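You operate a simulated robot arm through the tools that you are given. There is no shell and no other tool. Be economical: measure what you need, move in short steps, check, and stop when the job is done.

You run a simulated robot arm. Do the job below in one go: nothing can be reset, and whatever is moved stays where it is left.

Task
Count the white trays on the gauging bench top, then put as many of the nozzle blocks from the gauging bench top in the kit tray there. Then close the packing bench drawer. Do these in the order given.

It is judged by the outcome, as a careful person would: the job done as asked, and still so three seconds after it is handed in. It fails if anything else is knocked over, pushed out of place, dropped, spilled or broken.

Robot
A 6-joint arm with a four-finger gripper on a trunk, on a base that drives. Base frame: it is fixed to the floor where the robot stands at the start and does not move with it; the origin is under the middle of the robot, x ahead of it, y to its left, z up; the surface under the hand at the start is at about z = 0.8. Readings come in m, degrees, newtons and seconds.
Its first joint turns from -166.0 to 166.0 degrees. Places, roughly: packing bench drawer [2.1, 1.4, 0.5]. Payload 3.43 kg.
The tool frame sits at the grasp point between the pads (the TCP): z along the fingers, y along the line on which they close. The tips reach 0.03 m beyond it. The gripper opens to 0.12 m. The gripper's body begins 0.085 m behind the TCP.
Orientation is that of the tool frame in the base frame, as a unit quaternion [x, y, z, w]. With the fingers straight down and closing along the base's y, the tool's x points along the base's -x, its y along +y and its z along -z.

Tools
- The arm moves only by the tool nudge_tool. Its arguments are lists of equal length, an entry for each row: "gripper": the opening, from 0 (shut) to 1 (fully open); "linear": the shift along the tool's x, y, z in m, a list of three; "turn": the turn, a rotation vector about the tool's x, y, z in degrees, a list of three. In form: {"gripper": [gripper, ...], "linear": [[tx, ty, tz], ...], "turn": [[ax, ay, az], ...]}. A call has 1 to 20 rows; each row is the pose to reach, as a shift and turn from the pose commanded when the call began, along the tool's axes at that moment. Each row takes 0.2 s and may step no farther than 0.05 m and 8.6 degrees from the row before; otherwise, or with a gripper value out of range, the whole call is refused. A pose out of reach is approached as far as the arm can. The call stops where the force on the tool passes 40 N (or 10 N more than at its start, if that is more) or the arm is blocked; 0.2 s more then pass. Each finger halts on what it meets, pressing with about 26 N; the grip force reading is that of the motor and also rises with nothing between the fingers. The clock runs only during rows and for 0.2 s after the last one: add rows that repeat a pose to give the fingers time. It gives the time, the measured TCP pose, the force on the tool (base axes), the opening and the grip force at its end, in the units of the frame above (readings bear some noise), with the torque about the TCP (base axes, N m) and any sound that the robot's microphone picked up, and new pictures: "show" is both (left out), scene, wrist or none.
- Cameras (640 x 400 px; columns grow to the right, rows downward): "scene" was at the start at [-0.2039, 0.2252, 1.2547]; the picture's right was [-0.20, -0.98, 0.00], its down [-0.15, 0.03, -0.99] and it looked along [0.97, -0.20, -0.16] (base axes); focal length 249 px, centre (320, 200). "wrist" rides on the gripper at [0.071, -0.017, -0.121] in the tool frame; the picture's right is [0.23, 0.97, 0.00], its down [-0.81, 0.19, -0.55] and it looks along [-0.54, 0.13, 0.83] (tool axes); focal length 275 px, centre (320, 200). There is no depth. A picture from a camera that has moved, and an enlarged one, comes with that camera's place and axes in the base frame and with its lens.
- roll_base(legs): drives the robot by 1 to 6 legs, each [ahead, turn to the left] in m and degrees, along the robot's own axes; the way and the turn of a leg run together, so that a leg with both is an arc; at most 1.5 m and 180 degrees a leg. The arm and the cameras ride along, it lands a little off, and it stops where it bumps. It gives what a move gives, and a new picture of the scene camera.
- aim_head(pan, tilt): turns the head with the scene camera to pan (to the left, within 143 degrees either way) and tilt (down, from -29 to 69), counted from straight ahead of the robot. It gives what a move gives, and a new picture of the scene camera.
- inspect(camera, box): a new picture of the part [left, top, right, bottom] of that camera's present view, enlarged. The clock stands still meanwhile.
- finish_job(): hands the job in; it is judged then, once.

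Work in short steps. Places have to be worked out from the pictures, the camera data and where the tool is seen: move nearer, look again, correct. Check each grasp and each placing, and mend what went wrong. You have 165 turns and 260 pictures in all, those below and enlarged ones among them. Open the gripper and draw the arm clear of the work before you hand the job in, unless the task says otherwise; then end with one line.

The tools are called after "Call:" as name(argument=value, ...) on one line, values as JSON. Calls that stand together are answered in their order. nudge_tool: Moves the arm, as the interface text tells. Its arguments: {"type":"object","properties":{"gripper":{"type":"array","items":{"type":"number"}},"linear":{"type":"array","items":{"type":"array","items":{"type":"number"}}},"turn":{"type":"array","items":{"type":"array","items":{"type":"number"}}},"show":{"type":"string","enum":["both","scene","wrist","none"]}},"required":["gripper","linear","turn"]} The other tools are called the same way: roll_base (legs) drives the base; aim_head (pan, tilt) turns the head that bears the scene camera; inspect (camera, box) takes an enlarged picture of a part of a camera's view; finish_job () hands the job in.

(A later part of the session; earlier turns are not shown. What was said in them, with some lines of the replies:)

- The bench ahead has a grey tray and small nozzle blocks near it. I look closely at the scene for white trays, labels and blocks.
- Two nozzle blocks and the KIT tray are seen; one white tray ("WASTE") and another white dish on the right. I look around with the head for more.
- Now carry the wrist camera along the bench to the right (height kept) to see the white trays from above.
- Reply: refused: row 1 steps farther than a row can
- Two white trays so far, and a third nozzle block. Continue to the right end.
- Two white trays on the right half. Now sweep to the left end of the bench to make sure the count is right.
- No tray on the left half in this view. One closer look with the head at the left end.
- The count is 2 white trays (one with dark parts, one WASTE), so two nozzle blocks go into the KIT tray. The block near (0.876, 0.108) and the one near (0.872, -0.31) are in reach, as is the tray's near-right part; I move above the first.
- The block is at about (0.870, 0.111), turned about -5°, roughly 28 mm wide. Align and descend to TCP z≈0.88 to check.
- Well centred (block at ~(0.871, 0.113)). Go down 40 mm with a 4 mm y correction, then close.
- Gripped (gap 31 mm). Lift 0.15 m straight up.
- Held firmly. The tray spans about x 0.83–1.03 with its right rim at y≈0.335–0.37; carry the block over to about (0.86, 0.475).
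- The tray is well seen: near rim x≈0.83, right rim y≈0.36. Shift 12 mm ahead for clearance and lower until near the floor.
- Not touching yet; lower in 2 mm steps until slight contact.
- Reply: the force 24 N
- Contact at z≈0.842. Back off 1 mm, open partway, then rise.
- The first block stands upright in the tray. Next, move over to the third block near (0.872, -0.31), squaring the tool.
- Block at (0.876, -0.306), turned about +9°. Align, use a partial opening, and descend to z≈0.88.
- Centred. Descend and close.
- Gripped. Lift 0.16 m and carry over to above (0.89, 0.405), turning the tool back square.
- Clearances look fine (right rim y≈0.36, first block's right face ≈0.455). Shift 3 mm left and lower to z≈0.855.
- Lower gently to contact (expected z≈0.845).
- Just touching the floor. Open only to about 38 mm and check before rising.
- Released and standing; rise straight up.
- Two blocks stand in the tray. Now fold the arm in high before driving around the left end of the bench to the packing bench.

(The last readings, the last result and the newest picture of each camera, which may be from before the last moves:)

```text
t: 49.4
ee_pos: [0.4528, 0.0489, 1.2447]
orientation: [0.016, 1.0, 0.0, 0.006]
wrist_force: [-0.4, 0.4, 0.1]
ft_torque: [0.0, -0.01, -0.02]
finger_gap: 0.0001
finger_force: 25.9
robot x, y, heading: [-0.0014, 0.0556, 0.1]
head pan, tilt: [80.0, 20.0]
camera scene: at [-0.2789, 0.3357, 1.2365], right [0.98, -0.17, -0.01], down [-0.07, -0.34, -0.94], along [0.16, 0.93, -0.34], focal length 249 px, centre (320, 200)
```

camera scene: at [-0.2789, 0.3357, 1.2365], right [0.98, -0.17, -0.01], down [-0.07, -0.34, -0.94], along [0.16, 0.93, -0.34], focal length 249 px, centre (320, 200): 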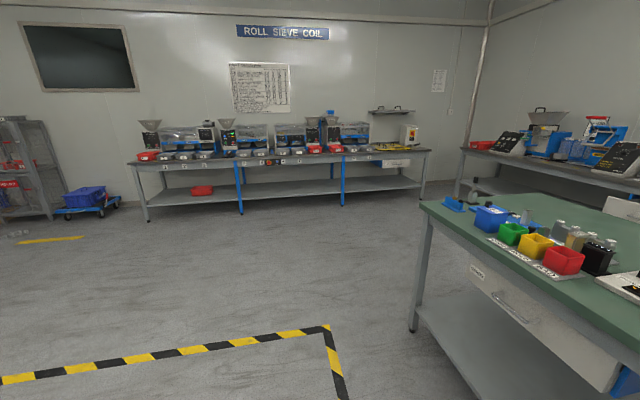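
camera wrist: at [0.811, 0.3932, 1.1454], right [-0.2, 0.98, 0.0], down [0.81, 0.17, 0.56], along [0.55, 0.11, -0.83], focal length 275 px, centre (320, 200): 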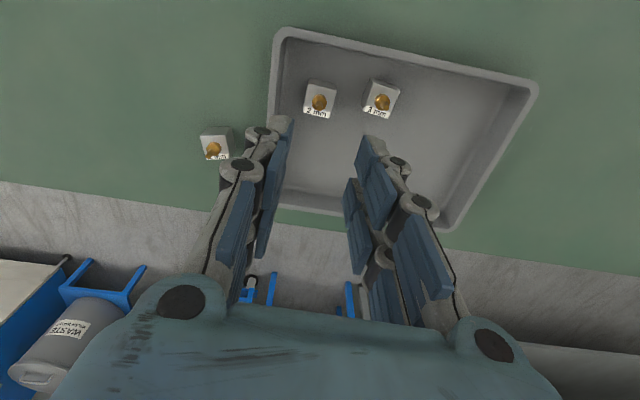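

The way back and to the left is clear. Back up 0.45 m, turn left, drive along 1.9 m, and turn to face ahead again.

Call:
roll_base(legs=[[-0.45, 0], [0, 90], [1.4, 0], [0.5, 0], [0, -90]])

Call:
aim_head(pan=-10, tilt=20)

```text
t: 70.0
ee_pos: [0.0413, 1.9289, 1.2444]
orientation: [0.032, 0.999, -0.001, 0.006]
wrist_force: [-0.7, -0.3, -0.1]
ft_torque: [-0.03, 0.0, -0.01]
finger_gap: 0.0003
finger_force: 25.8
robot x, y, heading: [-0.4115, 1.9578, -1.6]
head pan, tilt: [80.0, 20.0]
camera scene: at [-0.6806, 2.2474, 1.2365], right [0.98, -0.2, -0.01], down [-0.08, -0.33, -0.94], along [0.19, 0.92, -0.34], focal length 249 px, centre (320, 200)
```

scene: 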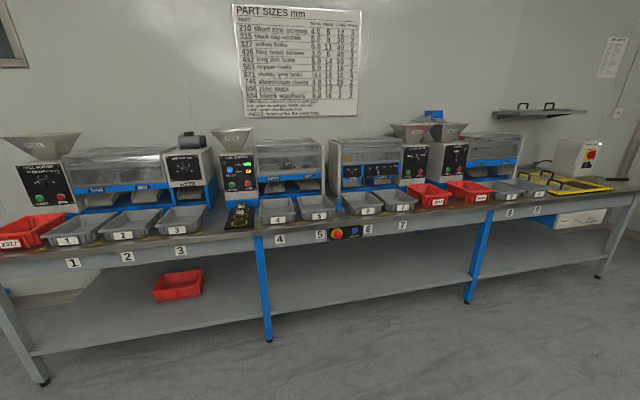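

```text
t: 71.7
ee_pos: [0.0254, 1.9296, 1.25]
orientation: [0.031, 0.999, 0.001, 0.012]
wrist_force: [0.4, -0.5, 0.0]
ft_torque: [-0.03, -0.01, 0.01]
finger_gap: 0.0002
finger_force: 26.5
robot x, y, heading: [-0.4122, 1.9563, -1.8]
head pan, tilt: [-10.0, 20.0]
camera scene: at [-0.6085, 2.1372, 1.2355], right [-0.2, -0.98, 0.0], down [-0.35, 0.07, -0.94], along [0.92, -0.19, -0.35], focal length 249 px, centre (320, 200)
```

scene: 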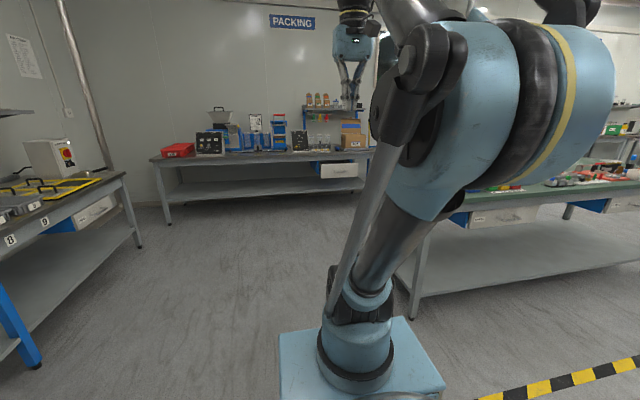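

I zoom at the packing bench drawer to triangulate it.

Call:
inspect(camera="scene", box=[260, 120, 420, 220])

```text
4.00 times, centred on (340, 170) of scene
camera zoom: at [-0.6085, 2.1372, 1.2355], right [-0.2, -0.98, 0.0], down [-0.35, 0.07, -0.94], along [0.92, -0.19, -0.35], focal length 995 px, centre (240, 320)
```

zoom: 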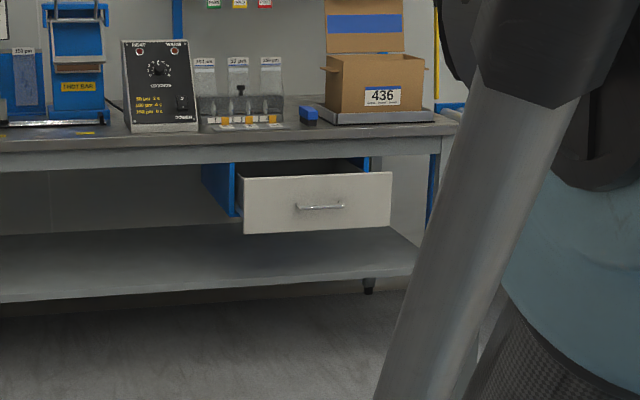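

Triangulated: drawer front at x≈1.98, y≈1.17–1.60, z≈0.50–0.65. Drive ahead 1.6 m past the bench's left end and look.

Call:
roll_base(legs=[[1.0, 2], [0.6, 0]])

Call:
aim_head(pan=-42, tilt=30)

```text
t: 80.0
ee_pos: [1.631, 1.9466, 1.2502]
orientation: [0.01, 1.0, 0.001, 0.012]
wrist_force: [-0.5, 0.3, -0.9]
ft_torque: [0.01, -0.01, -0.01]
finger_gap: 0.0001
finger_force: 26.3
robot x, y, heading: [1.1927, 1.9531, 0.5]
head pan, tilt: [-10.0, 20.0]
camera scene: at [0.9885, 2.1279, 1.2355], right [-0.16, -0.99, 0.0], down [-0.35, 0.06, -0.94], along [0.92, -0.15, -0.35], focal length 249 px, centre (320, 200)
```

scene: 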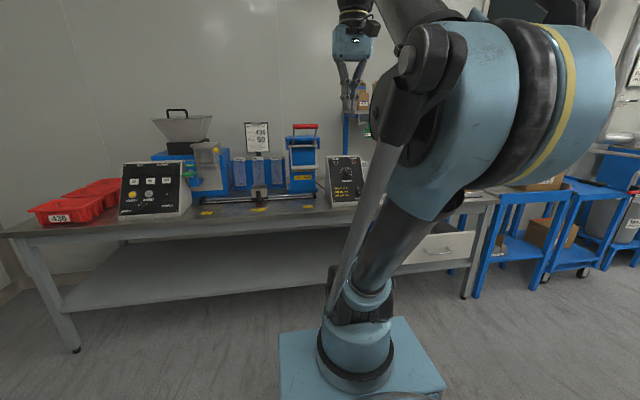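

```text
t: 81.0
ee_pos: [1.6167, 1.9475, 1.2548]
orientation: [0.01, 1.0, 0.001, 0.019]
wrist_force: [0.8, 0.0, 0.7]
ft_torque: [0.01, -0.02, -0.04]
finger_gap: 0.0001
finger_force: 26.6
robot x, y, heading: [1.1919, 1.9555, 0.7]
head pan, tilt: [-42.0, 30.0]
camera scene: at [0.9643, 2.0833, 1.2198], right [-0.66, -0.75, 0.01], down [-0.39, 0.33, -0.86], along [0.64, -0.57, -0.51], focal length 249 px, centre (320, 200)
```

scene: 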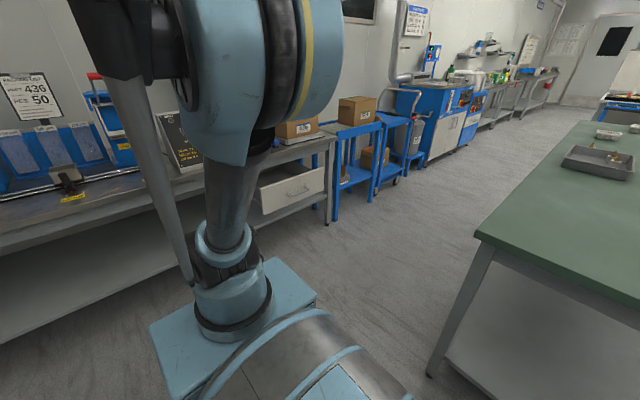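

The drawer front is confirmed at x≈1.96, right edge y≈1.18; it is open by roughly 0.2 m. Drive 0.18 m further to have reach.

Call:
roll_base(legs=[[0.18, 0]])

Call:
aim_head(pan=-50, tilt=30)

```text
t: 82.5
ee_pos: [1.7991, 1.9485, 1.2552]
orientation: [0.01, 1.0, 0.001, 0.018]
wrist_force: [-0.4, 0.1, -0.1]
ft_torque: [-0.02, 0.01, -0.04]
finger_gap: 0.0
finger_force: 26.6
robot x, y, heading: [1.3758, 1.9563, 0.6]
head pan, tilt: [-42.0, 30.0]
camera scene: at [1.1465, 2.0849, 1.2198], right [-0.66, -0.75, 0.01], down [-0.39, 0.33, -0.86], along [0.64, -0.57, -0.51], focal length 249 px, centre (320, 200)
```

scene: 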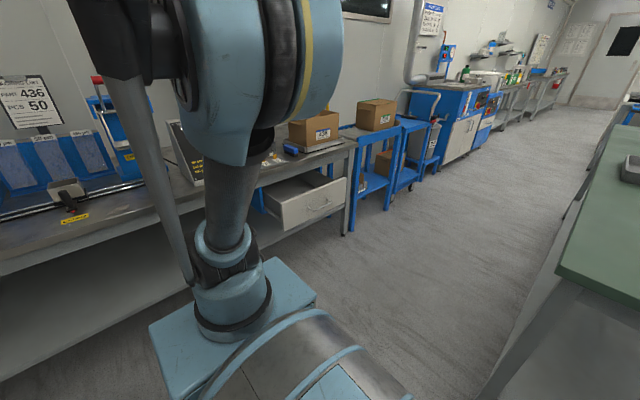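

```text
t: 83.2
ee_pos: [1.7836, 1.9487, 1.2593]
orientation: [0.01, 1.0, 0.0, 0.025]
wrist_force: [0.5, 0.2, -0.9]
ft_torque: [0.01, -0.02, 0.02]
finger_gap: 0.0
finger_force: 25.4
robot x, y, heading: [1.3764, 1.9604, 0.4]
head pan, tilt: [-50.0, 30.0]
camera scene: at [1.1376, 2.0761, 1.2199], right [-0.76, -0.65, 0.01], down [-0.34, 0.38, -0.86], along [0.56, -0.66, -0.51], focal length 249 px, centre (320, 200)
```

scene: 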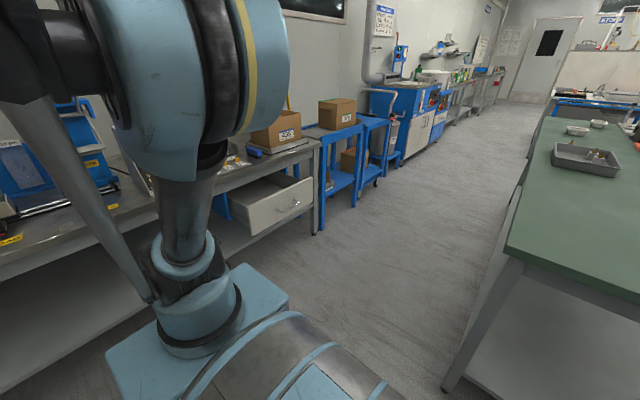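

Drawer panel confirmed: x≈1.96, y 1.16–1.58, z 0.50–0.645. I'll swing the tool to point ahead (+x) with shut fingers, up high and clear of the bench first.

Call:
nudge_tool(gripper=[0, 0, 0, 0, 0, 0, 0, 0, 0, 0, 0, 0, 0], linear=[[-0.009, -0.0275, 0.0138], [-0.018, -0.055, 0.0277], [-0.027, -0.0825, 0.0415], [-0.036, -0.11, 0.0553], [-0.045, -0.1375, 0.0692], [-0.054, -0.165, 0.083], [-0.063, -0.1925, 0.0968], [-0.072, -0.22, 0.1107], [-0.081, -0.2475, 0.1245], [-0.09, -0.275, 0.1383], [-0.099, -0.3025, 0.152], [-0.108, -0.33, 0.166], [-0.108, -0.33, 0.166]], turn=[[0, -7.25, 0], [0, -14.5, 0], [0, -21.75, 0], [0, -29, 0], [0, -36.25, 0], [0, -43.5, 0], [0, -50.75, 0], [0, -58, 0], [0, -65.25, 0], [0, -72.5, 0], [0, -79.75, 0], [0, -87, 0], [0, -87, 0]], show="both")

```text
t: 86.0
ee_pos: [1.893, 1.6163, 1.0994]
orientation: [0.008, 0.708, -0.007, 0.706]
wrist_force: [0.0, -0.6, -0.2]
ft_torque: [0.0, 0.0, 0.02]
finger_gap: 0.0
finger_force: 25.8
robot x, y, heading: [1.3765, 1.9588, 0.6]
head pan, tilt: [-50.0, 30.0]
camera scene: at [1.1375, 2.076, 1.2199], right [-0.76, -0.65, 0.01], down [-0.34, 0.38, -0.86], along [0.56, -0.66, -0.51], focal length 249 px, centre (320, 200)
camera wrist: at [1.7713, 1.6034, 1.0283], right [0.02, 0.97, -0.23], down [-0.55, 0.2, 0.81], along [0.84, 0.11, 0.54], focal length 275 px, centre (320, 200)
```

scene: 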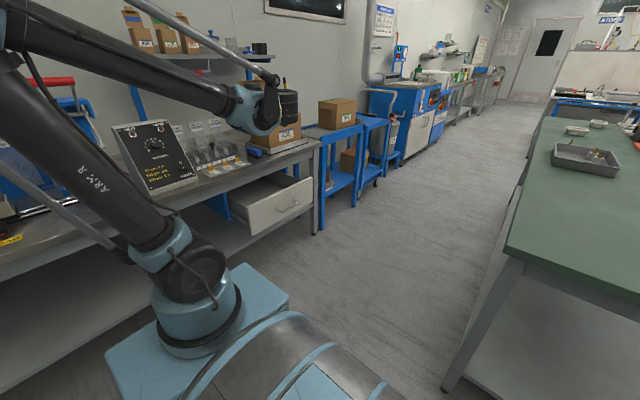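
wrist: 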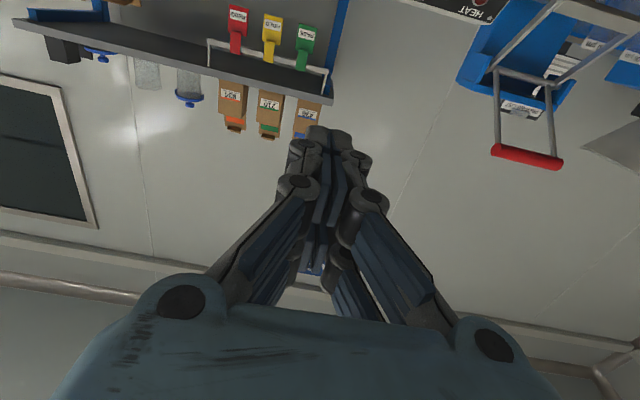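

The tool points at the bench. Draw back slightly and descend halfway, checking arm clearance.

Call:
nudge_tool(gripper=[0, 0, 0, 0, 0, 0, 0, 0], linear=[[0.01, -0.016, -0.03], [0.04, -0.032, -0.053], [0.08, -0.05, -0.053], [0.12, -0.07, -0.053], [0.16, -0.09, -0.053], [0.2, -0.116, -0.053], [0.24, -0.116, -0.053], [0.28, -0.116, -0.053]], turn=[[0, 0, 0], [0, 0, 0], [0, 0, 0], [0, 0, 0], [0, 0, 0], [0, 0, 0], [0, 0, 0], [0, 0, 0]], show="scene")

```text
t: 87.8
ee_pos: [1.8349, 1.5026, 0.8175]
orientation: [0.007, 0.708, -0.006, 0.706]
wrist_force: [-0.5, 0.8, 0.1]
ft_torque: [-0.02, -0.02, -0.01]
finger_gap: 0.0
finger_force: 26.1
robot x, y, heading: [1.3768, 1.9572, 0.8]
head pan, tilt: [-50.0, 30.0]
camera scene: at [1.1375, 2.076, 1.2199], right [-0.76, -0.65, 0.01], down [-0.34, 0.38, -0.86], along [0.56, -0.66, -0.51], focal length 249 px, centre (320, 200)
```

scene: 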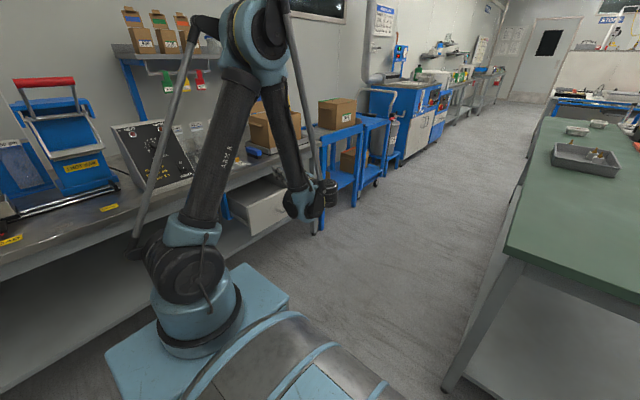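

Clear so far. Continue down to z≈0.57.

Call:
nudge_tool(gripper=[0, 0, 0, 0, 0, 0, 0], linear=[[0.04, 0, 0], [0.08, 0, 0], [0.12, 0, 0], [0.16, 0, 0], [0.2, 0, 0], [0.24, 0, 0], [0.245, 0, 0]], turn=[[0, 0, 0], [0, 0, 0], [0, 0, 0], [0, 0, 0], [0, 0, 0], [0, 0, 0], [0, 0, 0]], show="both")

```text
t: 89.4
ee_pos: [1.8314, 1.36, 0.692]
orientation: [0.007, 0.709, -0.006, 0.705]
wrist_force: [1.0, -0.5, 0.0]
ft_torque: [0.0, 0.03, 0.0]
finger_gap: 0.0
finger_force: 26.6
out of reach, approached as far as the arm can: row 1, 2, 3, 4, 5, 6, 7
robot x, y, heading: [1.3758, 1.9568, 0.5]
head pan, tilt: [-50.0, 30.0]
camera scene: at [1.1375, 2.0759, 1.2199], right [-0.76, -0.65, 0.01], down [-0.34, 0.38, -0.86], along [0.56, -0.66, -0.51], focal length 249 px, centre (320, 200)
camera wrist: at [1.7084, 1.3455, 0.6202], right [0.02, 0.97, -0.23], down [-0.55, 0.2, 0.81], along [0.84, 0.11, 0.53], focal length 275 px, centre (320, 200)
```

scene: 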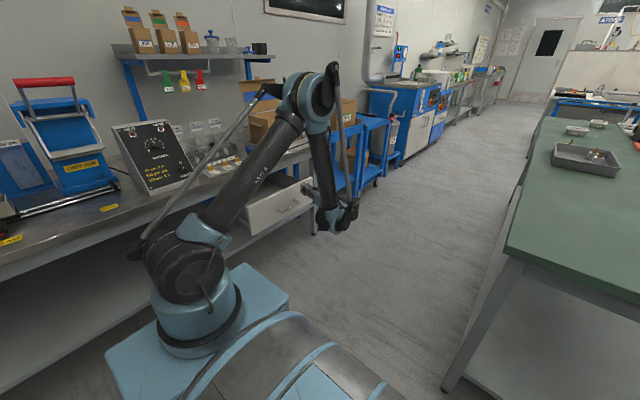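
wrist: 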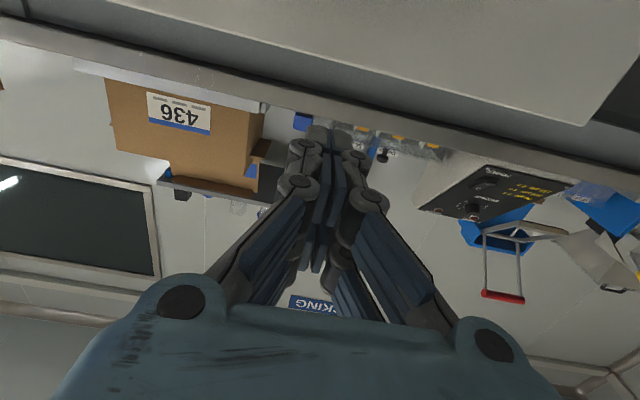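

Out of reach level at that height; I'll tilt the tool 45° downwards instead, which raises the wrist. Rise while turning.

Call:
nudge_tool(gripper=[0, 0, 0, 0, 0, 0, 0], linear=[[-0.04, 0, 0], [-0.08, 0, 0], [-0.12, 0, 0], [-0.16, 0, 0], [-0.2, 0, 0], [-0.24, 0, 0], [-0.24, 0, 0]], turn=[[0, 0, 0], [0, 7.5, 0], [0, 15, 0], [0, 22.5, 0], [0, 30, 0], [0, 37.5, 0], [0, 45, 0]], show="scene")

```text
t: 91.0
ee_pos: [1.8289, 1.3608, 0.932]
orientation: [0.009, 0.925, -0.003, 0.38]
wrist_force: [0.5, 0.1, -1.7]
ft_torque: [-0.04, 0.01, 0.0]
finger_gap: 0.0
finger_force: 26.3
robot x, y, heading: [1.3737, 1.9596, 0.7]
head pan, tilt: [-50.0, 30.0]
camera scene: at [1.1375, 2.0759, 1.2199], right [-0.76, -0.65, 0.01], down [-0.34, 0.38, -0.86], along [0.56, -0.66, -0.51], focal length 249 px, centre (320, 200)
```

scene: 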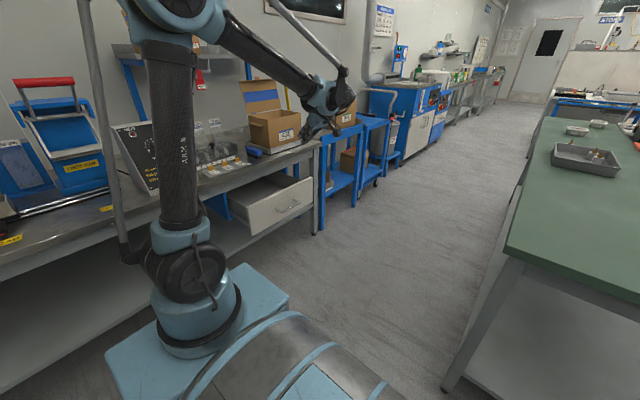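

Now lower to about (1.85, 1.50, 0.60) in front of the panel's left side.

Call:
nudge_tool(gripper=[0, 0, 0, 0, 0, 0, 0, 0, 0, 0], linear=[[0.0246, 0.0156, 0.028], [0.0492, 0.0311, 0.056], [0.0738, 0.0467, 0.0841], [0.0984, 0.0622, 0.1121], [0.1229, 0.0778, 0.1402], [0.1475, 0.0933, 0.1682], [0.1721, 0.1089, 0.1962], [0.1967, 0.1244, 0.2243], [0.2213, 0.14, 0.2523], [0.2213, 0.14, 0.2523]], turn=[[0, 0, 0], [0, 0, 0], [0, 0, 0], [0, 0, 0], [0, 0, 0], [0, 0, 0], [0, 0, 0], [0, 0, 0], [0, 0, 0], [0, 0, 0]], show="both")

```text
t: 93.2
ee_pos: [1.8547, 1.4795, 0.6282]
orientation: [0.01, 0.925, -0.003, 0.38]
wrist_force: [0.5, 0.5, -0.4]
ft_torque: [0.01, 0.02, 0.01]
finger_gap: 0.0002
finger_force: 25.9
out of reach, approached as far as the arm can: row 9, 10
robot x, y, heading: [1.3777, 1.9571, 0.7]
head pan, tilt: [-50.0, 30.0]
camera scene: at [1.1375, 2.076, 1.22], right [-0.76, -0.65, 0.01], down [-0.34, 0.38, -0.86], along [0.56, -0.66, -0.51], focal length 249 px, centre (320, 200)
camera wrist: at [1.7184, 1.4668, 0.6647], right [-0.14, 0.98, -0.16], down [0.19, 0.19, 0.96], along [0.97, 0.11, -0.21], focal length 275 px, centre (320, 200)
```

scene: 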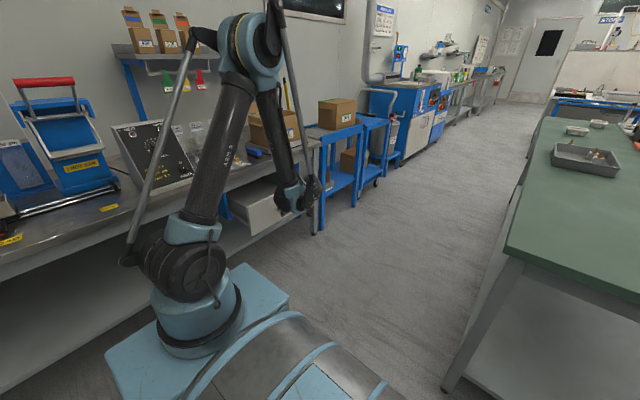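
wrist: 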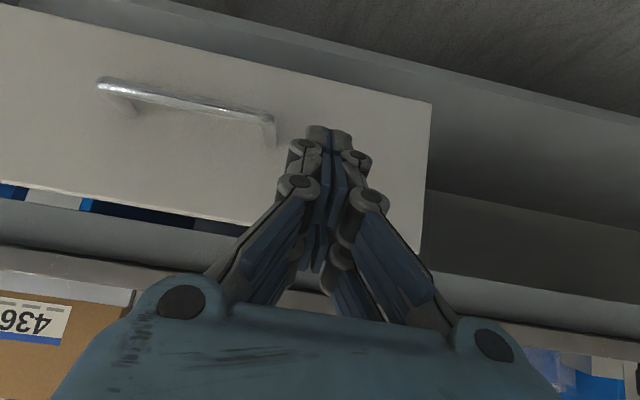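

The tip is aimed at the panel (panel z≈0.48–0.635), left of the handle end (y≈1.446). Shift 40 mm left, ahead 60 mm and 20 mm lower as reach allows.

Call:
nudge_tool(gripper=[0, 0, 0, 0], linear=[[-0.0142, 0.02, 0.0141], [-0.0213, 0.04, 0.0281], [-0.0286, 0.04, 0.0563], [-0.0286, 0.04, 0.0563]], turn=[[0, 0, 0], [0, 0, 0], [0, 0, 0], [0, 0, 0]], show="wrist")

```text
t: 94.2
ee_pos: [1.9219, 1.5038, 0.6357]
orientation: [0.01, 0.925, -0.002, 0.38]
wrist_force: [-0.5, 0.3, 1.0]
ft_torque: [-0.02, -0.01, 0.0]
finger_gap: 0.0
finger_force: 25.5
out of reach, approached as far as the arm can: row 1, 2, 3, 4
robot x, y, heading: [1.3763, 1.9537, 0.7]
head pan, tilt: [-50.0, 30.0]
camera wrist: at [1.7847, 1.4902, 0.6711], right [-0.14, 0.98, -0.16], down [0.19, 0.19, 0.96], along [0.97, 0.11, -0.21], focal length 275 px, centre (320, 200)
```

wrist: 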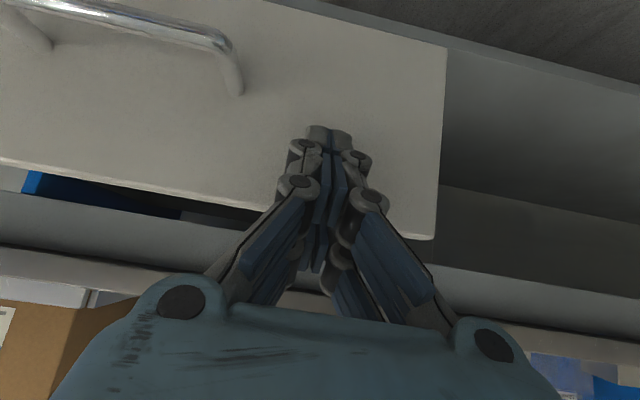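

Reach limits the height; tilt the tool 15° steeper and go a bit lower.

Call:
nudge_tool(gripper=[0, 0, 0, 0, 0], linear=[[0.014, 0, -0.014], [0.014, 0, -0.014], [0.028, 0.005, 0.0], [0.042, 0.01, 0.014], [0.042, 0.01, 0.014]], turn=[[0, 7.5, 0], [0, 15, 0], [0, 15, 0], [0, 15, 0], [0, 15, 0]], show="wrist")

```text
t: 95.4
ee_pos: [1.9019, 1.5129, 0.5967]
orientation: [0.011, 0.967, -0.001, 0.256]
wrist_force: [0.1, 0.2, 0.6]
ft_torque: [0.0, 0.02, 0.01]
finger_gap: 0.0
finger_force: 25.9
robot x, y, heading: [1.3753, 1.9565, 0.6]
head pan, tilt: [-50.0, 30.0]
camera wrist: at [1.7783, 1.4993, 0.6656], right [-0.18, 0.98, -0.11], down [0.43, 0.18, 0.88], along [0.88, 0.11, -0.46], focal length 275 px, centre (320, 200)
```

wrist: 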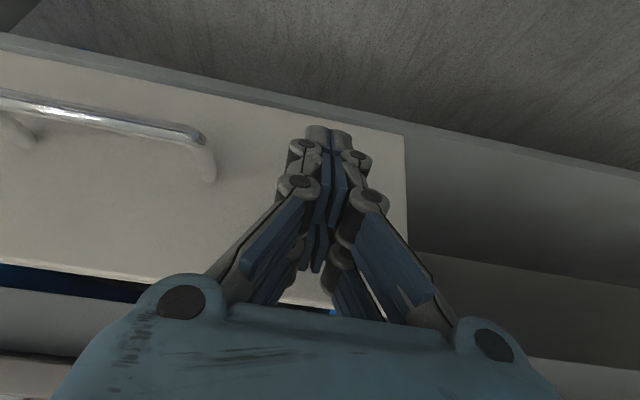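

Tip at z≈0.57, mid-panel. Push ahead 0.10 m in 20 mm steps.

Call:
nudge_tool(gripper=[0, 0, 0, 0, 0, 0], linear=[[-0.0174, 0, 0.0099], [-0.0348, 0, 0.0198], [-0.0522, 0, 0.0297], [-0.0696, 0, 0.0396], [-0.087, 0, 0.0495], [-0.087, 0, 0.0495]], turn=[[0, 0, 0], [0, 0, 0], [0, 0, 0], [0, 0, 0], [0, 0, 0], [0, 0, 0]], show="both")

```text
t: 96.8
ee_pos: [2.0012, 1.5118, 0.5943]
orientation: [0.01, 0.966, -0.002, 0.258]
wrist_force: [0.4, 0.4, -0.5]
ft_torque: [-0.02, -0.02, 0.02]
finger_gap: 0.0
finger_force: 26.2
robot x, y, heading: [1.38, 1.958, 0.5]
head pan, tilt: [-50.0, 30.0]
camera scene: at [1.1376, 2.076, 1.22], right [-0.76, -0.65, 0.01], down [-0.34, 0.38, -0.86], along [0.56, -0.66, -0.51], focal length 249 px, centre (320, 200)
camera wrist: at [1.878, 1.4982, 0.6646], right [-0.18, 0.98, -0.11], down [0.43, 0.18, 0.88], along [0.88, 0.11, -0.46], focal length 275 px, centre (320, 200)
```

scene: 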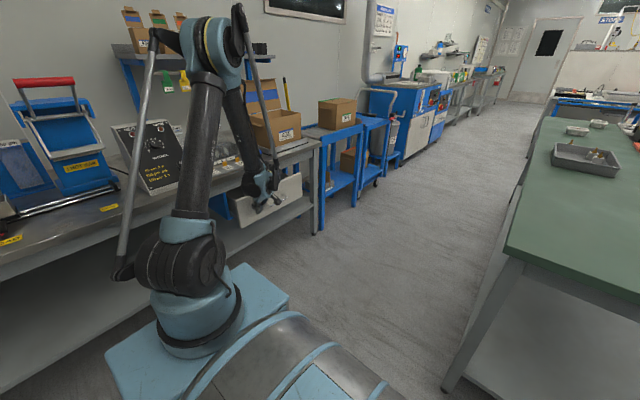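
wrist: 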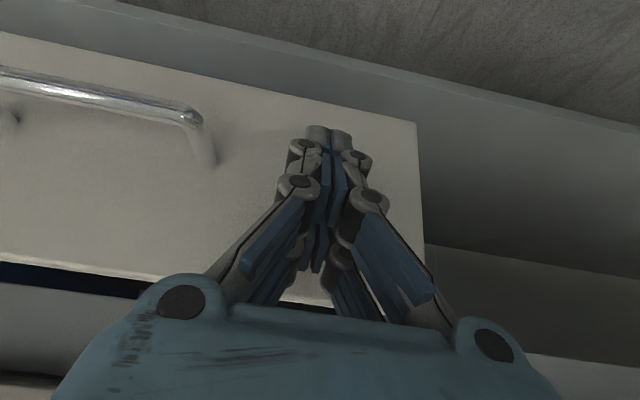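

The drawer moves with the tip. Continue another 0.08 m.

Call:
nudge_tool(gripper=[0, 0, 0, 0, 0], linear=[[-0.0174, 0, 0.0099], [-0.0348, 0, 0.0198], [-0.0522, 0, 0.0297], [-0.0696, 0, 0.0396], [-0.0696, 0, 0.0396]], turn=[[0, 0, 0], [0, 0, 0], [0, 0, 0], [0, 0, 0], [0, 0, 0]], show="both")

```text
t: 98.0
ee_pos: [2.0801, 1.5103, 0.596]
orientation: [0.01, 0.966, -0.002, 0.257]
wrist_force: [0.2, -0.4, -0.1]
ft_torque: [0.01, -0.03, 0.02]
finger_gap: 0.0
finger_force: 33.8
robot x, y, heading: [1.3785, 1.9588, 0.5]
head pan, tilt: [-50.0, 30.0]
camera scene: at [1.1376, 2.076, 1.22], right [-0.76, -0.65, 0.01], down [-0.34, 0.38, -0.86], along [0.56, -0.66, -0.51], focal length 249 px, centre (320, 200)
camera wrist: at [1.9573, 1.4968, 0.6647], right [-0.18, 0.98, -0.11], down [0.43, 0.18, 0.88], along [0.88, 0.11, -0.46], focal length 275 px, centre (320, 200)
```

scene: 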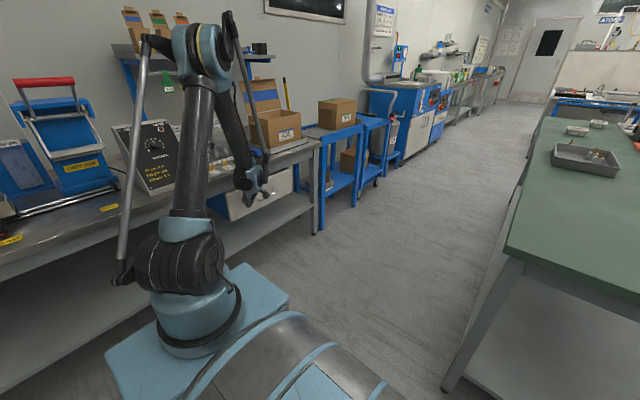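
wrist: 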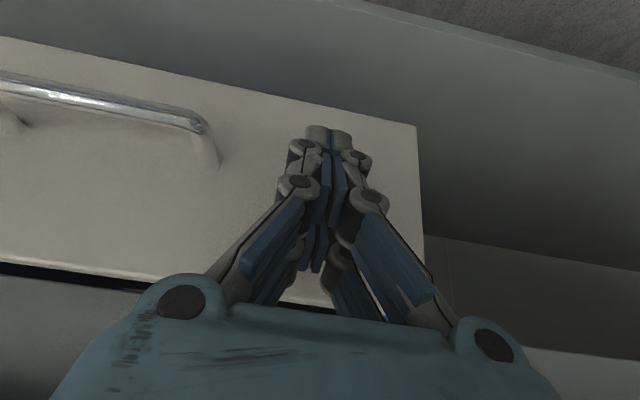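

Still moving freely and the gap above the panel is shrinking. Push on in smaller steps until it stops.

Call:
nudge_tool(gripper=[0, 0, 0, 0, 0, 0, 0], linear=[[-0.0087, 0, 0.005], [-0.0174, 0, 0.0099], [-0.0261, 0, 0.0149], [-0.0348, 0, 0.0198], [-0.0435, 0, 0.0248], [-0.0522, 0, 0.0297], [-0.0522, 0, 0.0297]], turn=[[0, 0, 0], [0, 0, 0], [0, 0, 0], [0, 0, 0], [0, 0, 0], [0, 0, 0], [0, 0, 0]], show="both")

```text
t: 98.5
ee_pos: [2.0834, 1.5095, 0.6035]
orientation: [0.011, 0.966, -0.002, 0.26]
wrist_force: [1.3, -0.7, -1.0]
ft_torque: [0.05, 0.05, 0.04]
finger_gap: 0.0
finger_force: 33.5
robot x, y, heading: [1.3738, 1.9572, 0.7]
head pan, tilt: [-50.0, 30.0]
stopped in row 2: the force on the tool passed its limit at 57 N (the readings are from after the stop); the commanded pose is now the measured one
camera scene: at [1.1381, 2.0757, 1.2201], right [-0.76, -0.65, 0.01], down [-0.34, 0.38, -0.86], along [0.56, -0.66, -0.51], focal length 249 px, centre (320, 200)
camera wrist: at [1.9595, 1.4965, 0.6718], right [-0.18, 0.98, -0.11], down [0.43, 0.18, 0.89], along [0.89, 0.11, -0.45], focal length 275 px, centre (320, 200)
```

scene: 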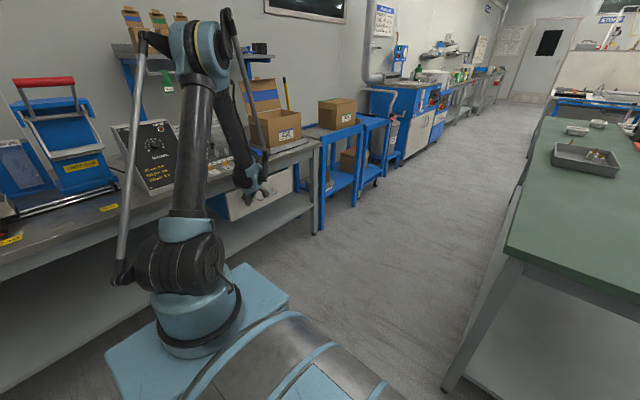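
wrist: 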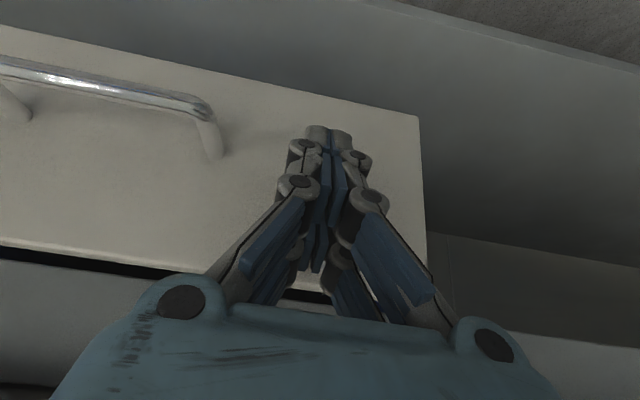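

Blocked at 57 N: either shut or caught on something. Back off a little and look closely.

Call:
nudge_tool(gripper=[0, 0, 0, 0, 0], linear=[[0.0174, 0, -0.0099], [0.0348, 0, -0.0198], [0.0609, 0, -0.0347], [0.087, 0, -0.0495], [0.087, 0, -0.0495]], turn=[[0, 0, 0], [0, 0, 0], [0, 0, 0], [0, 0, 0], [0, 0, 0]], show="wrist")

Call:
inspect(camera="scene", box=[180, 130, 340, 230])

```text
t: 99.7
ee_pos: [1.9821, 1.5129, 0.6018]
orientation: [0.011, 0.966, -0.003, 0.259]
wrist_force: [0.1, -0.4, 0.4]
ft_torque: [-0.03, 0.01, -0.01]
finger_gap: 0.0
finger_force: 33.9
robot x, y, heading: [1.3728, 1.96, 0.9]
head pan, tilt: [-50.0, 30.0]
camera wrist: at [1.8591, 1.4993, 0.6707], right [-0.18, 0.98, -0.11], down [0.43, 0.18, 0.89], along [0.89, 0.11, -0.45], focal length 275 px, centre (320, 200)
```

wrist: 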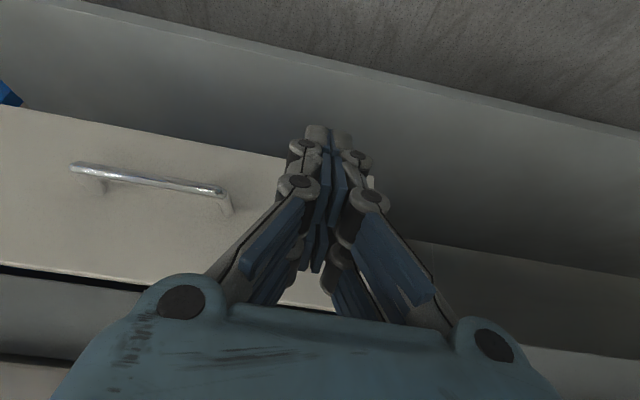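

```text
4.00 times, centred on (260, 180) of scene
camera zoom: at [1.1375, 2.076, 1.22], right [-0.76, -0.65, 0.01], down [-0.34, 0.38, -0.86], along [0.56, -0.66, -0.51], focal length 995 px, centre (560, 280)
```

zoom: 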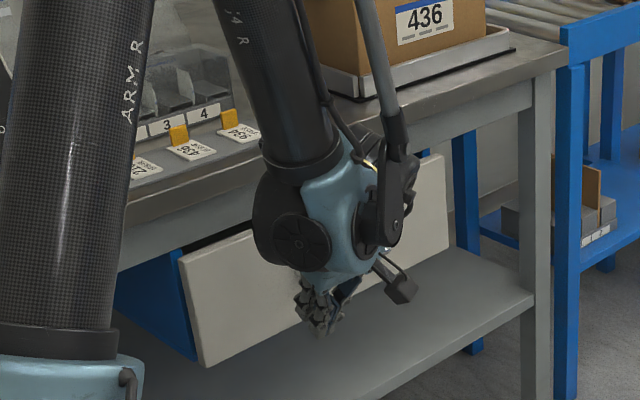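

I need an unobstructed look: withdraw the hand back and up.

Call:
nudge_tool(gripper=[0, 0, 0, 0, 0, 0, 0, 0, 0, 0], linear=[[0.03, 0, -0.02], [0.05, 0, -0.05], [0.035, 0, -0.09], [0.015, 0, -0.13], [-0.005, 0, -0.17], [-0.025, 0, -0.21], [-0.045, 0.02, -0.25], [-0.06, 0.05, -0.28], [-0.07, 0.09, -0.3], [-0.07, 0.12, -0.32]], turn=[[0, 0, 0], [0, 0, 0], [0, 0, 0], [0, 0, 0], [0, 0, 0], [0, 0, 0], [0, 0, 0], [0, 0, 0], [0, 0, 0], [0, 0, 0]], show="both")

Call:
inspect(camera="scene", box=[180, 130, 340, 230])

```text
t: 101.9
ee_pos: [1.8854, 1.6348, 0.9152]
orientation: [0.011, 0.966, -0.002, 0.259]
wrist_force: [0.3, -0.4, 0.3]
ft_torque: [0.02, 0.01, -0.01]
finger_gap: 0.0
finger_force: 33.2
robot x, y, heading: [1.3728, 1.9535, 0.8]
head pan, tilt: [-50.0, 30.0]
camera scene: at [1.1376, 2.0759, 1.22], right [-0.76, -0.65, 0.01], down [-0.34, 0.38, -0.86], along [0.56, -0.66, -0.51], focal length 249 px, centre (320, 200)
camera wrist: at [1.7622, 1.6213, 0.983], right [-0.18, 0.98, -0.11], down [0.43, 0.18, 0.89], along [0.89, 0.11, -0.45], focal length 275 px, centre (320, 200)
```

scene: 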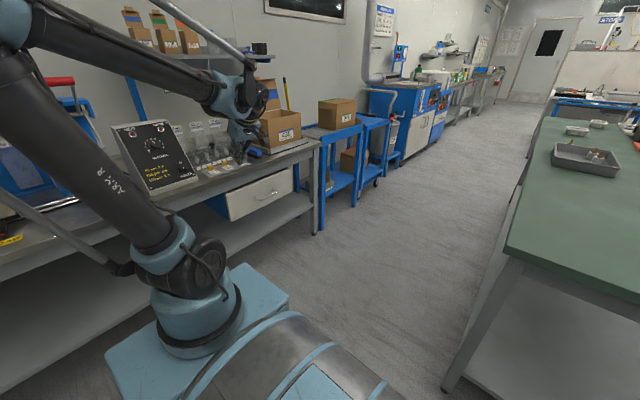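
wrist: 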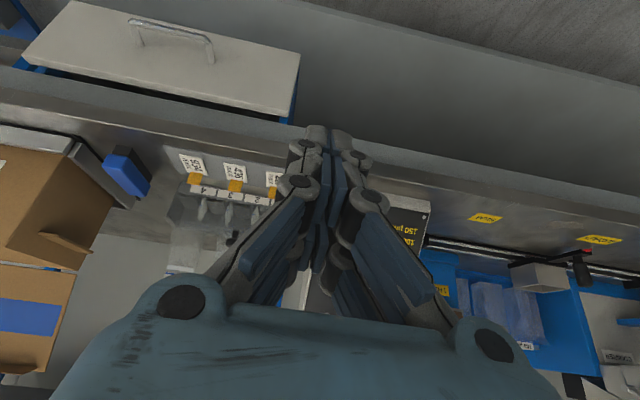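

```text
4.00 times, centred on (260, 180) of scene
camera zoom: at [1.1376, 2.0759, 1.22], right [-0.76, -0.65, 0.01], down [-0.34, 0.38, -0.86], along [0.56, -0.66, -0.51], focal length 995 px, centre (560, 280)
```

zoom: 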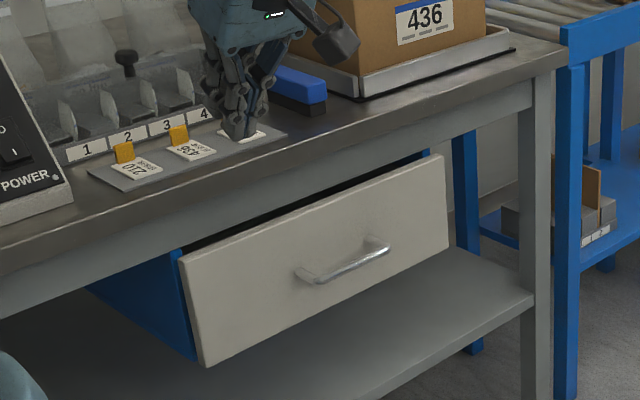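

The panel now appears to sit against the blue housing. Zoom in closely at both its edges.

Call:
inspect(camera="scene", box=[205, 160, 301, 220])

Call:
inspect(camera="wrist", box=[0, 0, 320, 200])

```text
6.67 times, centred on (253, 190) of scene
camera zoom: at [1.1376, 2.0759, 1.22], right [-0.76, -0.65, 0.01], down [-0.34, 0.38, -0.86], along [0.56, -0.66, -0.51], focal length 1658 px, centre (767, 267)
```

zoom: 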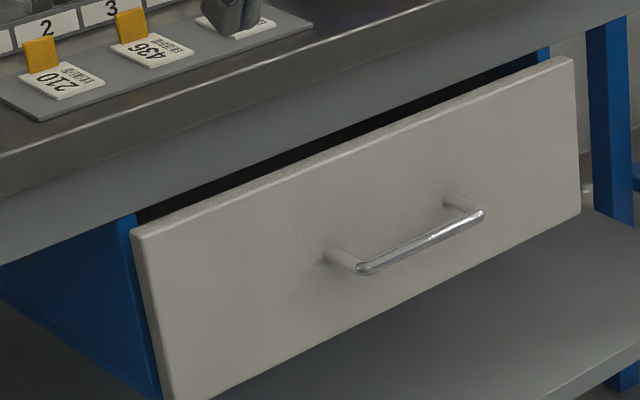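

```text
2.00 times, centred on (160, 100) of wrist
camera zoom: at [1.7622, 1.6213, 0.983], right [-0.18, 0.98, -0.11], down [0.43, 0.18, 0.89], along [0.89, 0.11, -0.45], focal length 551 px, centre (640, 400)
```

zoom: 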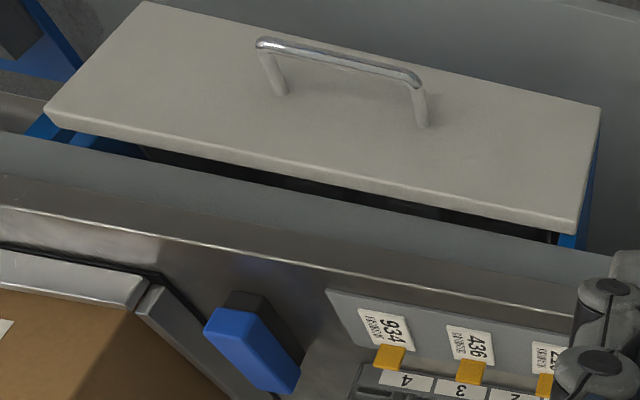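

Call:
inspect(camera="scene", box=[215, 182, 247, 224])

Call:
inspect(camera="wrist", box=[0, 30, 112, 100])

Call:
inspect(camera="wrist", box=[240, 40, 320, 130])

```text
9.52 times, centred on (231, 203) of scene
camera zoom: at [1.1376, 2.0759, 1.22], right [-0.76, -0.65, 0.01], down [-0.34, 0.38, -0.86], along [0.56, -0.66, -0.51], focal length 2369 px, centre (1168, 171)
```

zoom: 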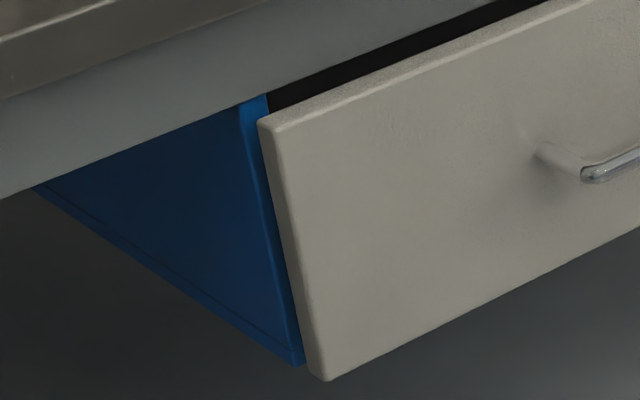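

```text
5.71 times, centred on (56, 65) of wrist
camera zoom: at [1.7622, 1.6213, 0.983], right [-0.18, 0.98, -0.11], down [0.43, 0.18, 0.89], along [0.89, 0.11, -0.45], focal length 1573 px, centre (1829, 971)
```

zoom: 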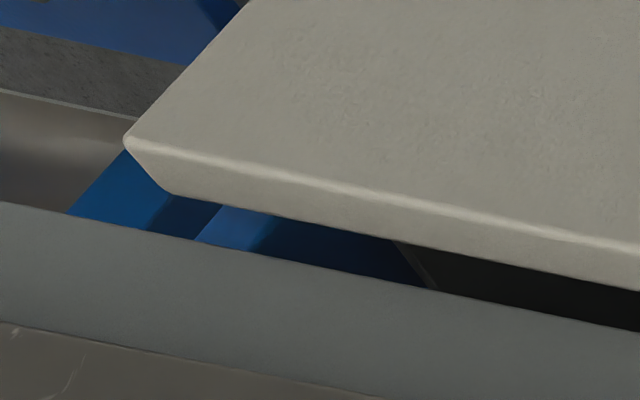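

```text
4.44 times, centred on (280, 85) of wrist
camera zoom: at [1.7622, 1.6213, 0.983], right [-0.18, 0.98, -0.11], down [0.43, 0.18, 0.89], along [0.89, 0.11, -0.45], focal length 1224 px, centre (498, 711)
```

zoom: 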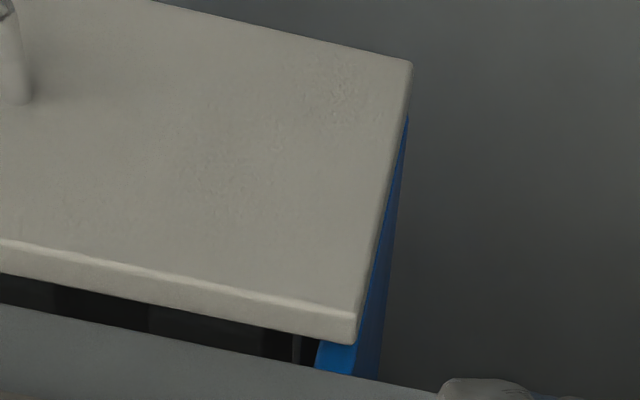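

It looks shut (panel against the blue housing front), but I'll confirm with one more gentle push along the same path.

Call:
nudge_tool(gripper=[0, 0, 0, 0, 0, 0, 0, 0, 0, 0, 0], linear=[[0, -0.03, 0.02], [0.01, -0.07, 0.04], [0.025, -0.1, 0.07], [0.045, -0.12, 0.11], [0.065, -0.12, 0.15], [0.085, -0.12, 0.19], [0.105, -0.12, 0.23], [0.12, -0.12, 0.27], [0.1, -0.12, 0.3], [0.07, -0.12, 0.32], [0.07, -0.12, 0.32]], turn=[[0, 0, 0], [0, 0, 0], [0, 0, 0], [0, 0, 0], [0, 0, 0], [0, 0, 0], [0, 0, 0], [0, 0, 0], [0, 0, 0], [0, 0, 0], [0, 0, 0]], show="none")

Call:
nudge_tool(gripper=[0, 0, 0, 0, 0, 0, 0, 0, 0, 0, 0, 0, 0, 0, 0, 0, 0, 0], linear=[[-0.0174, 0, 0.0099], [-0.0348, 0, 0.0198], [-0.0522, 0, 0.0297], [-0.0696, 0, 0.0396], [-0.074, 0, 0.0421], [-0.0783, 0, 0.0446], [-0.0827, 0, 0.047], [-0.087, 0, 0.0495], [-0.0914, 0, 0.052], [-0.0957, 0, 0.0545], [-0.1, 0, 0.0569], [-0.1044, 0, 0.0594], [-0.1088, 0, 0.0619], [-0.1131, 0, 0.0644], [-0.1175, 0, 0.0668], [-0.1218, 0, 0.0693], [-0.1262, 0, 0.0718], [-0.1305, 0, 0.0743]], turn=[[0, 0, 0], [0, 0, 0], [0, 0, 0], [0, 0, 0], [0, 0, 0], [0, 0, 0], [0, 0, 0], [0, 0, 0], [0, 0, 0], [0, 0, 0], [0, 0, 0], [0, 0, 0], [0, 0, 0], [0, 0, 0], [0, 0, 0], [0, 0, 0], [0, 0, 0], [0, 0, 0]], show="both")

```text
t: 104.3
ee_pos: [1.9834, 1.5122, 0.6024]
orientation: [0.011, 0.966, -0.002, 0.26]
wrist_force: [0.7, -0.3, 0.2]
ft_torque: [-0.03, 0.0, -0.03]
finger_gap: 0.0001
finger_force: 33.5
robot x, y, heading: [1.3758, 1.9585, 0.3]
head pan, tilt: [-50.0, 30.0]
```

```text
t: 106.6
ee_pos: [2.0829, 1.5096, 0.6121]
orientation: [0.011, 0.965, -0.002, 0.263]
wrist_force: [1.2, -0.4, -1.7]
ft_torque: [0.04, 0.04, 0.01]
finger_gap: 0.0001
finger_force: 33.5
robot x, y, heading: [1.3803, 1.9581, 0.6]
head pan, tilt: [-50.0, 30.0]
stopped in row 11: the force on the tool passed its limit at 51 N (the readings are from after the stop); the commanded pose is now the measured one
camera scene: at [1.138, 2.0757, 1.2201], right [-0.76, -0.65, 0.01], down [-0.34, 0.38, -0.86], along [0.56, -0.66, -0.51], focal length 249 px, centre (320, 200)
camera wrist: at [1.9589, 1.4966, 0.679], right [-0.17, 0.98, -0.12], down [0.42, 0.18, 0.89], along [0.89, 0.11, -0.44], focal length 275 px, centre (320, 200)
```

scene: 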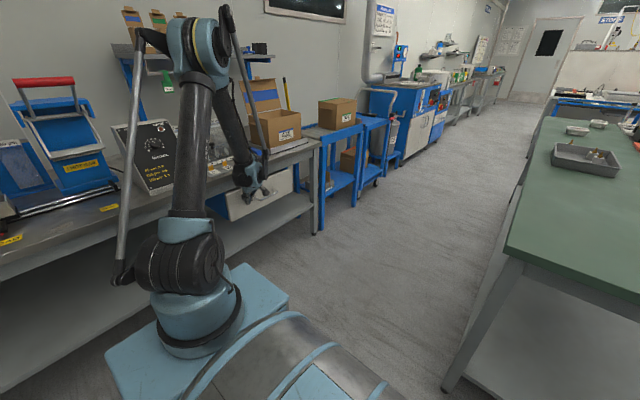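
wrist: 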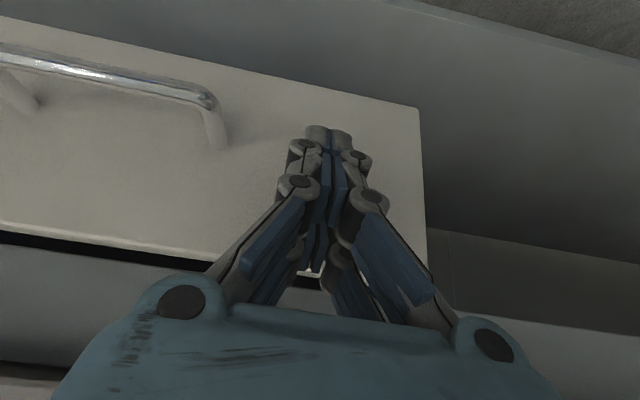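

The second push met the same hard stop at the same place (51 N), so the drawer is shut. Withdraw the arm and open the gripper once clear.

Call:
nudge_tool(gripper=[0, 0, 0, 0, 0, 0, 0, 0, 0, 0, 0, 0.5, 1, 1], linear=[[0.03, 0, -0.02], [0.07, 0, -0.04], [0.11, 0, -0.06], [0.14, 0, -0.09], [0.14, 0, -0.13], [0.12, 0, -0.17], [0.1, 0, -0.21], [0.08, 0.02, -0.25], [0.06, 0.05, -0.28], [0.05, 0.09, -0.3], [0.05, 0.12, -0.32], [0.05, 0.15, -0.34], [0.05, 0.18, -0.36], [0.05, 0.18, -0.36]], turn=[[0, 0, 0], [0, 0, 0], [0, 0, 0], [0, 0, 0], [0, 0, 0], [0, 0, 0], [0, 0, 0], [0, 0, 0], [0, 0, 0], [0, 0, 0], [0, 0, 0], [0, 0, 0], [0, 0, 0], [0, 0, 0]], show="scene")

Call:
inspect(camera="scene", box=[205, 160, 301, 220])

Call:
inspect(camera="scene", box=[540, 110, 636, 190])

```text
t: 109.6
ee_pos: [1.8614, 1.6961, 0.896]
orientation: [0.014, 0.965, -0.003, 0.264]
wrist_force: [0.5, 0.2, -0.5]
ft_torque: [0.0, -0.01, 0.05]
finger_gap: 0.1201
finger_force: 0.1
robot x, y, heading: [1.3763, 1.9585, 0.3]
head pan, tilt: [-50.0, 30.0]
camera scene: at [1.1373, 2.0761, 1.2199], right [-0.76, -0.65, 0.01], down [-0.34, 0.38, -0.86], along [0.56, -0.66, -0.51], focal length 249 px, centre (320, 200)
```

scene: 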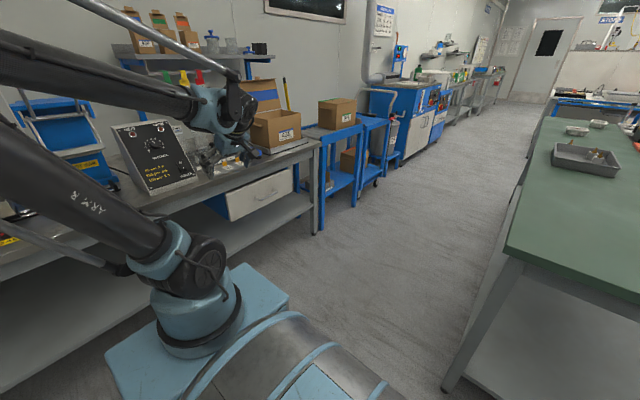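

```text
6.67 times, centred on (253, 190) of scene
camera zoom: at [1.1373, 2.0761, 1.2199], right [-0.76, -0.65, 0.01], down [-0.34, 0.38, -0.86], along [0.56, -0.66, -0.51], focal length 1658 px, centre (767, 267)
```

zoom: 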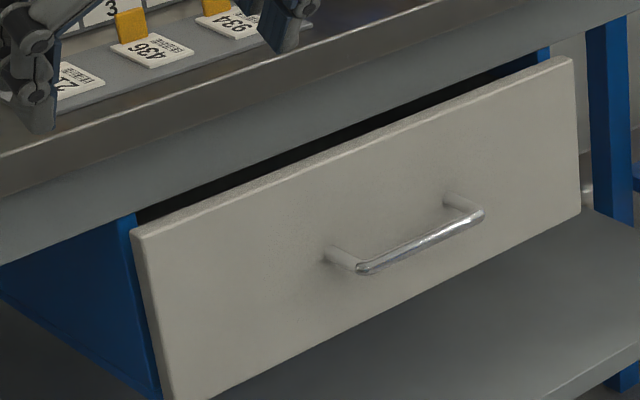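

```text
5.00 times, centred on (588, 150) of scene
camera zoom: at [1.1373, 2.0761, 1.2199], right [-0.76, -0.65, 0.01], down [-0.34, 0.38, -0.86], along [0.56, -0.66, -0.51], focal length 1244 px, centre (-1020, 450)
```

zoom: 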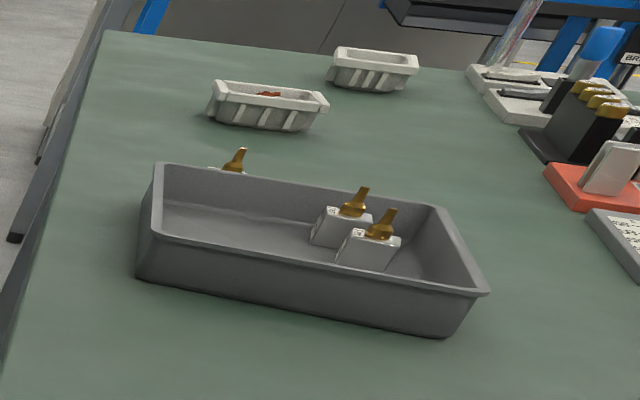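

Two white trays are on the bench, two blocks stand upright in the KIT tray, and the drawer didn't shift on the second push, so it is shut. The arm is clear and the gripper is open; I hand in.

Call:
finish_job()

```text
The job is handed in.
```

I counted two white trays on the gauging bench, put two nozzle blocks in the kit tray there, then pushed the packing bench drawer shut.
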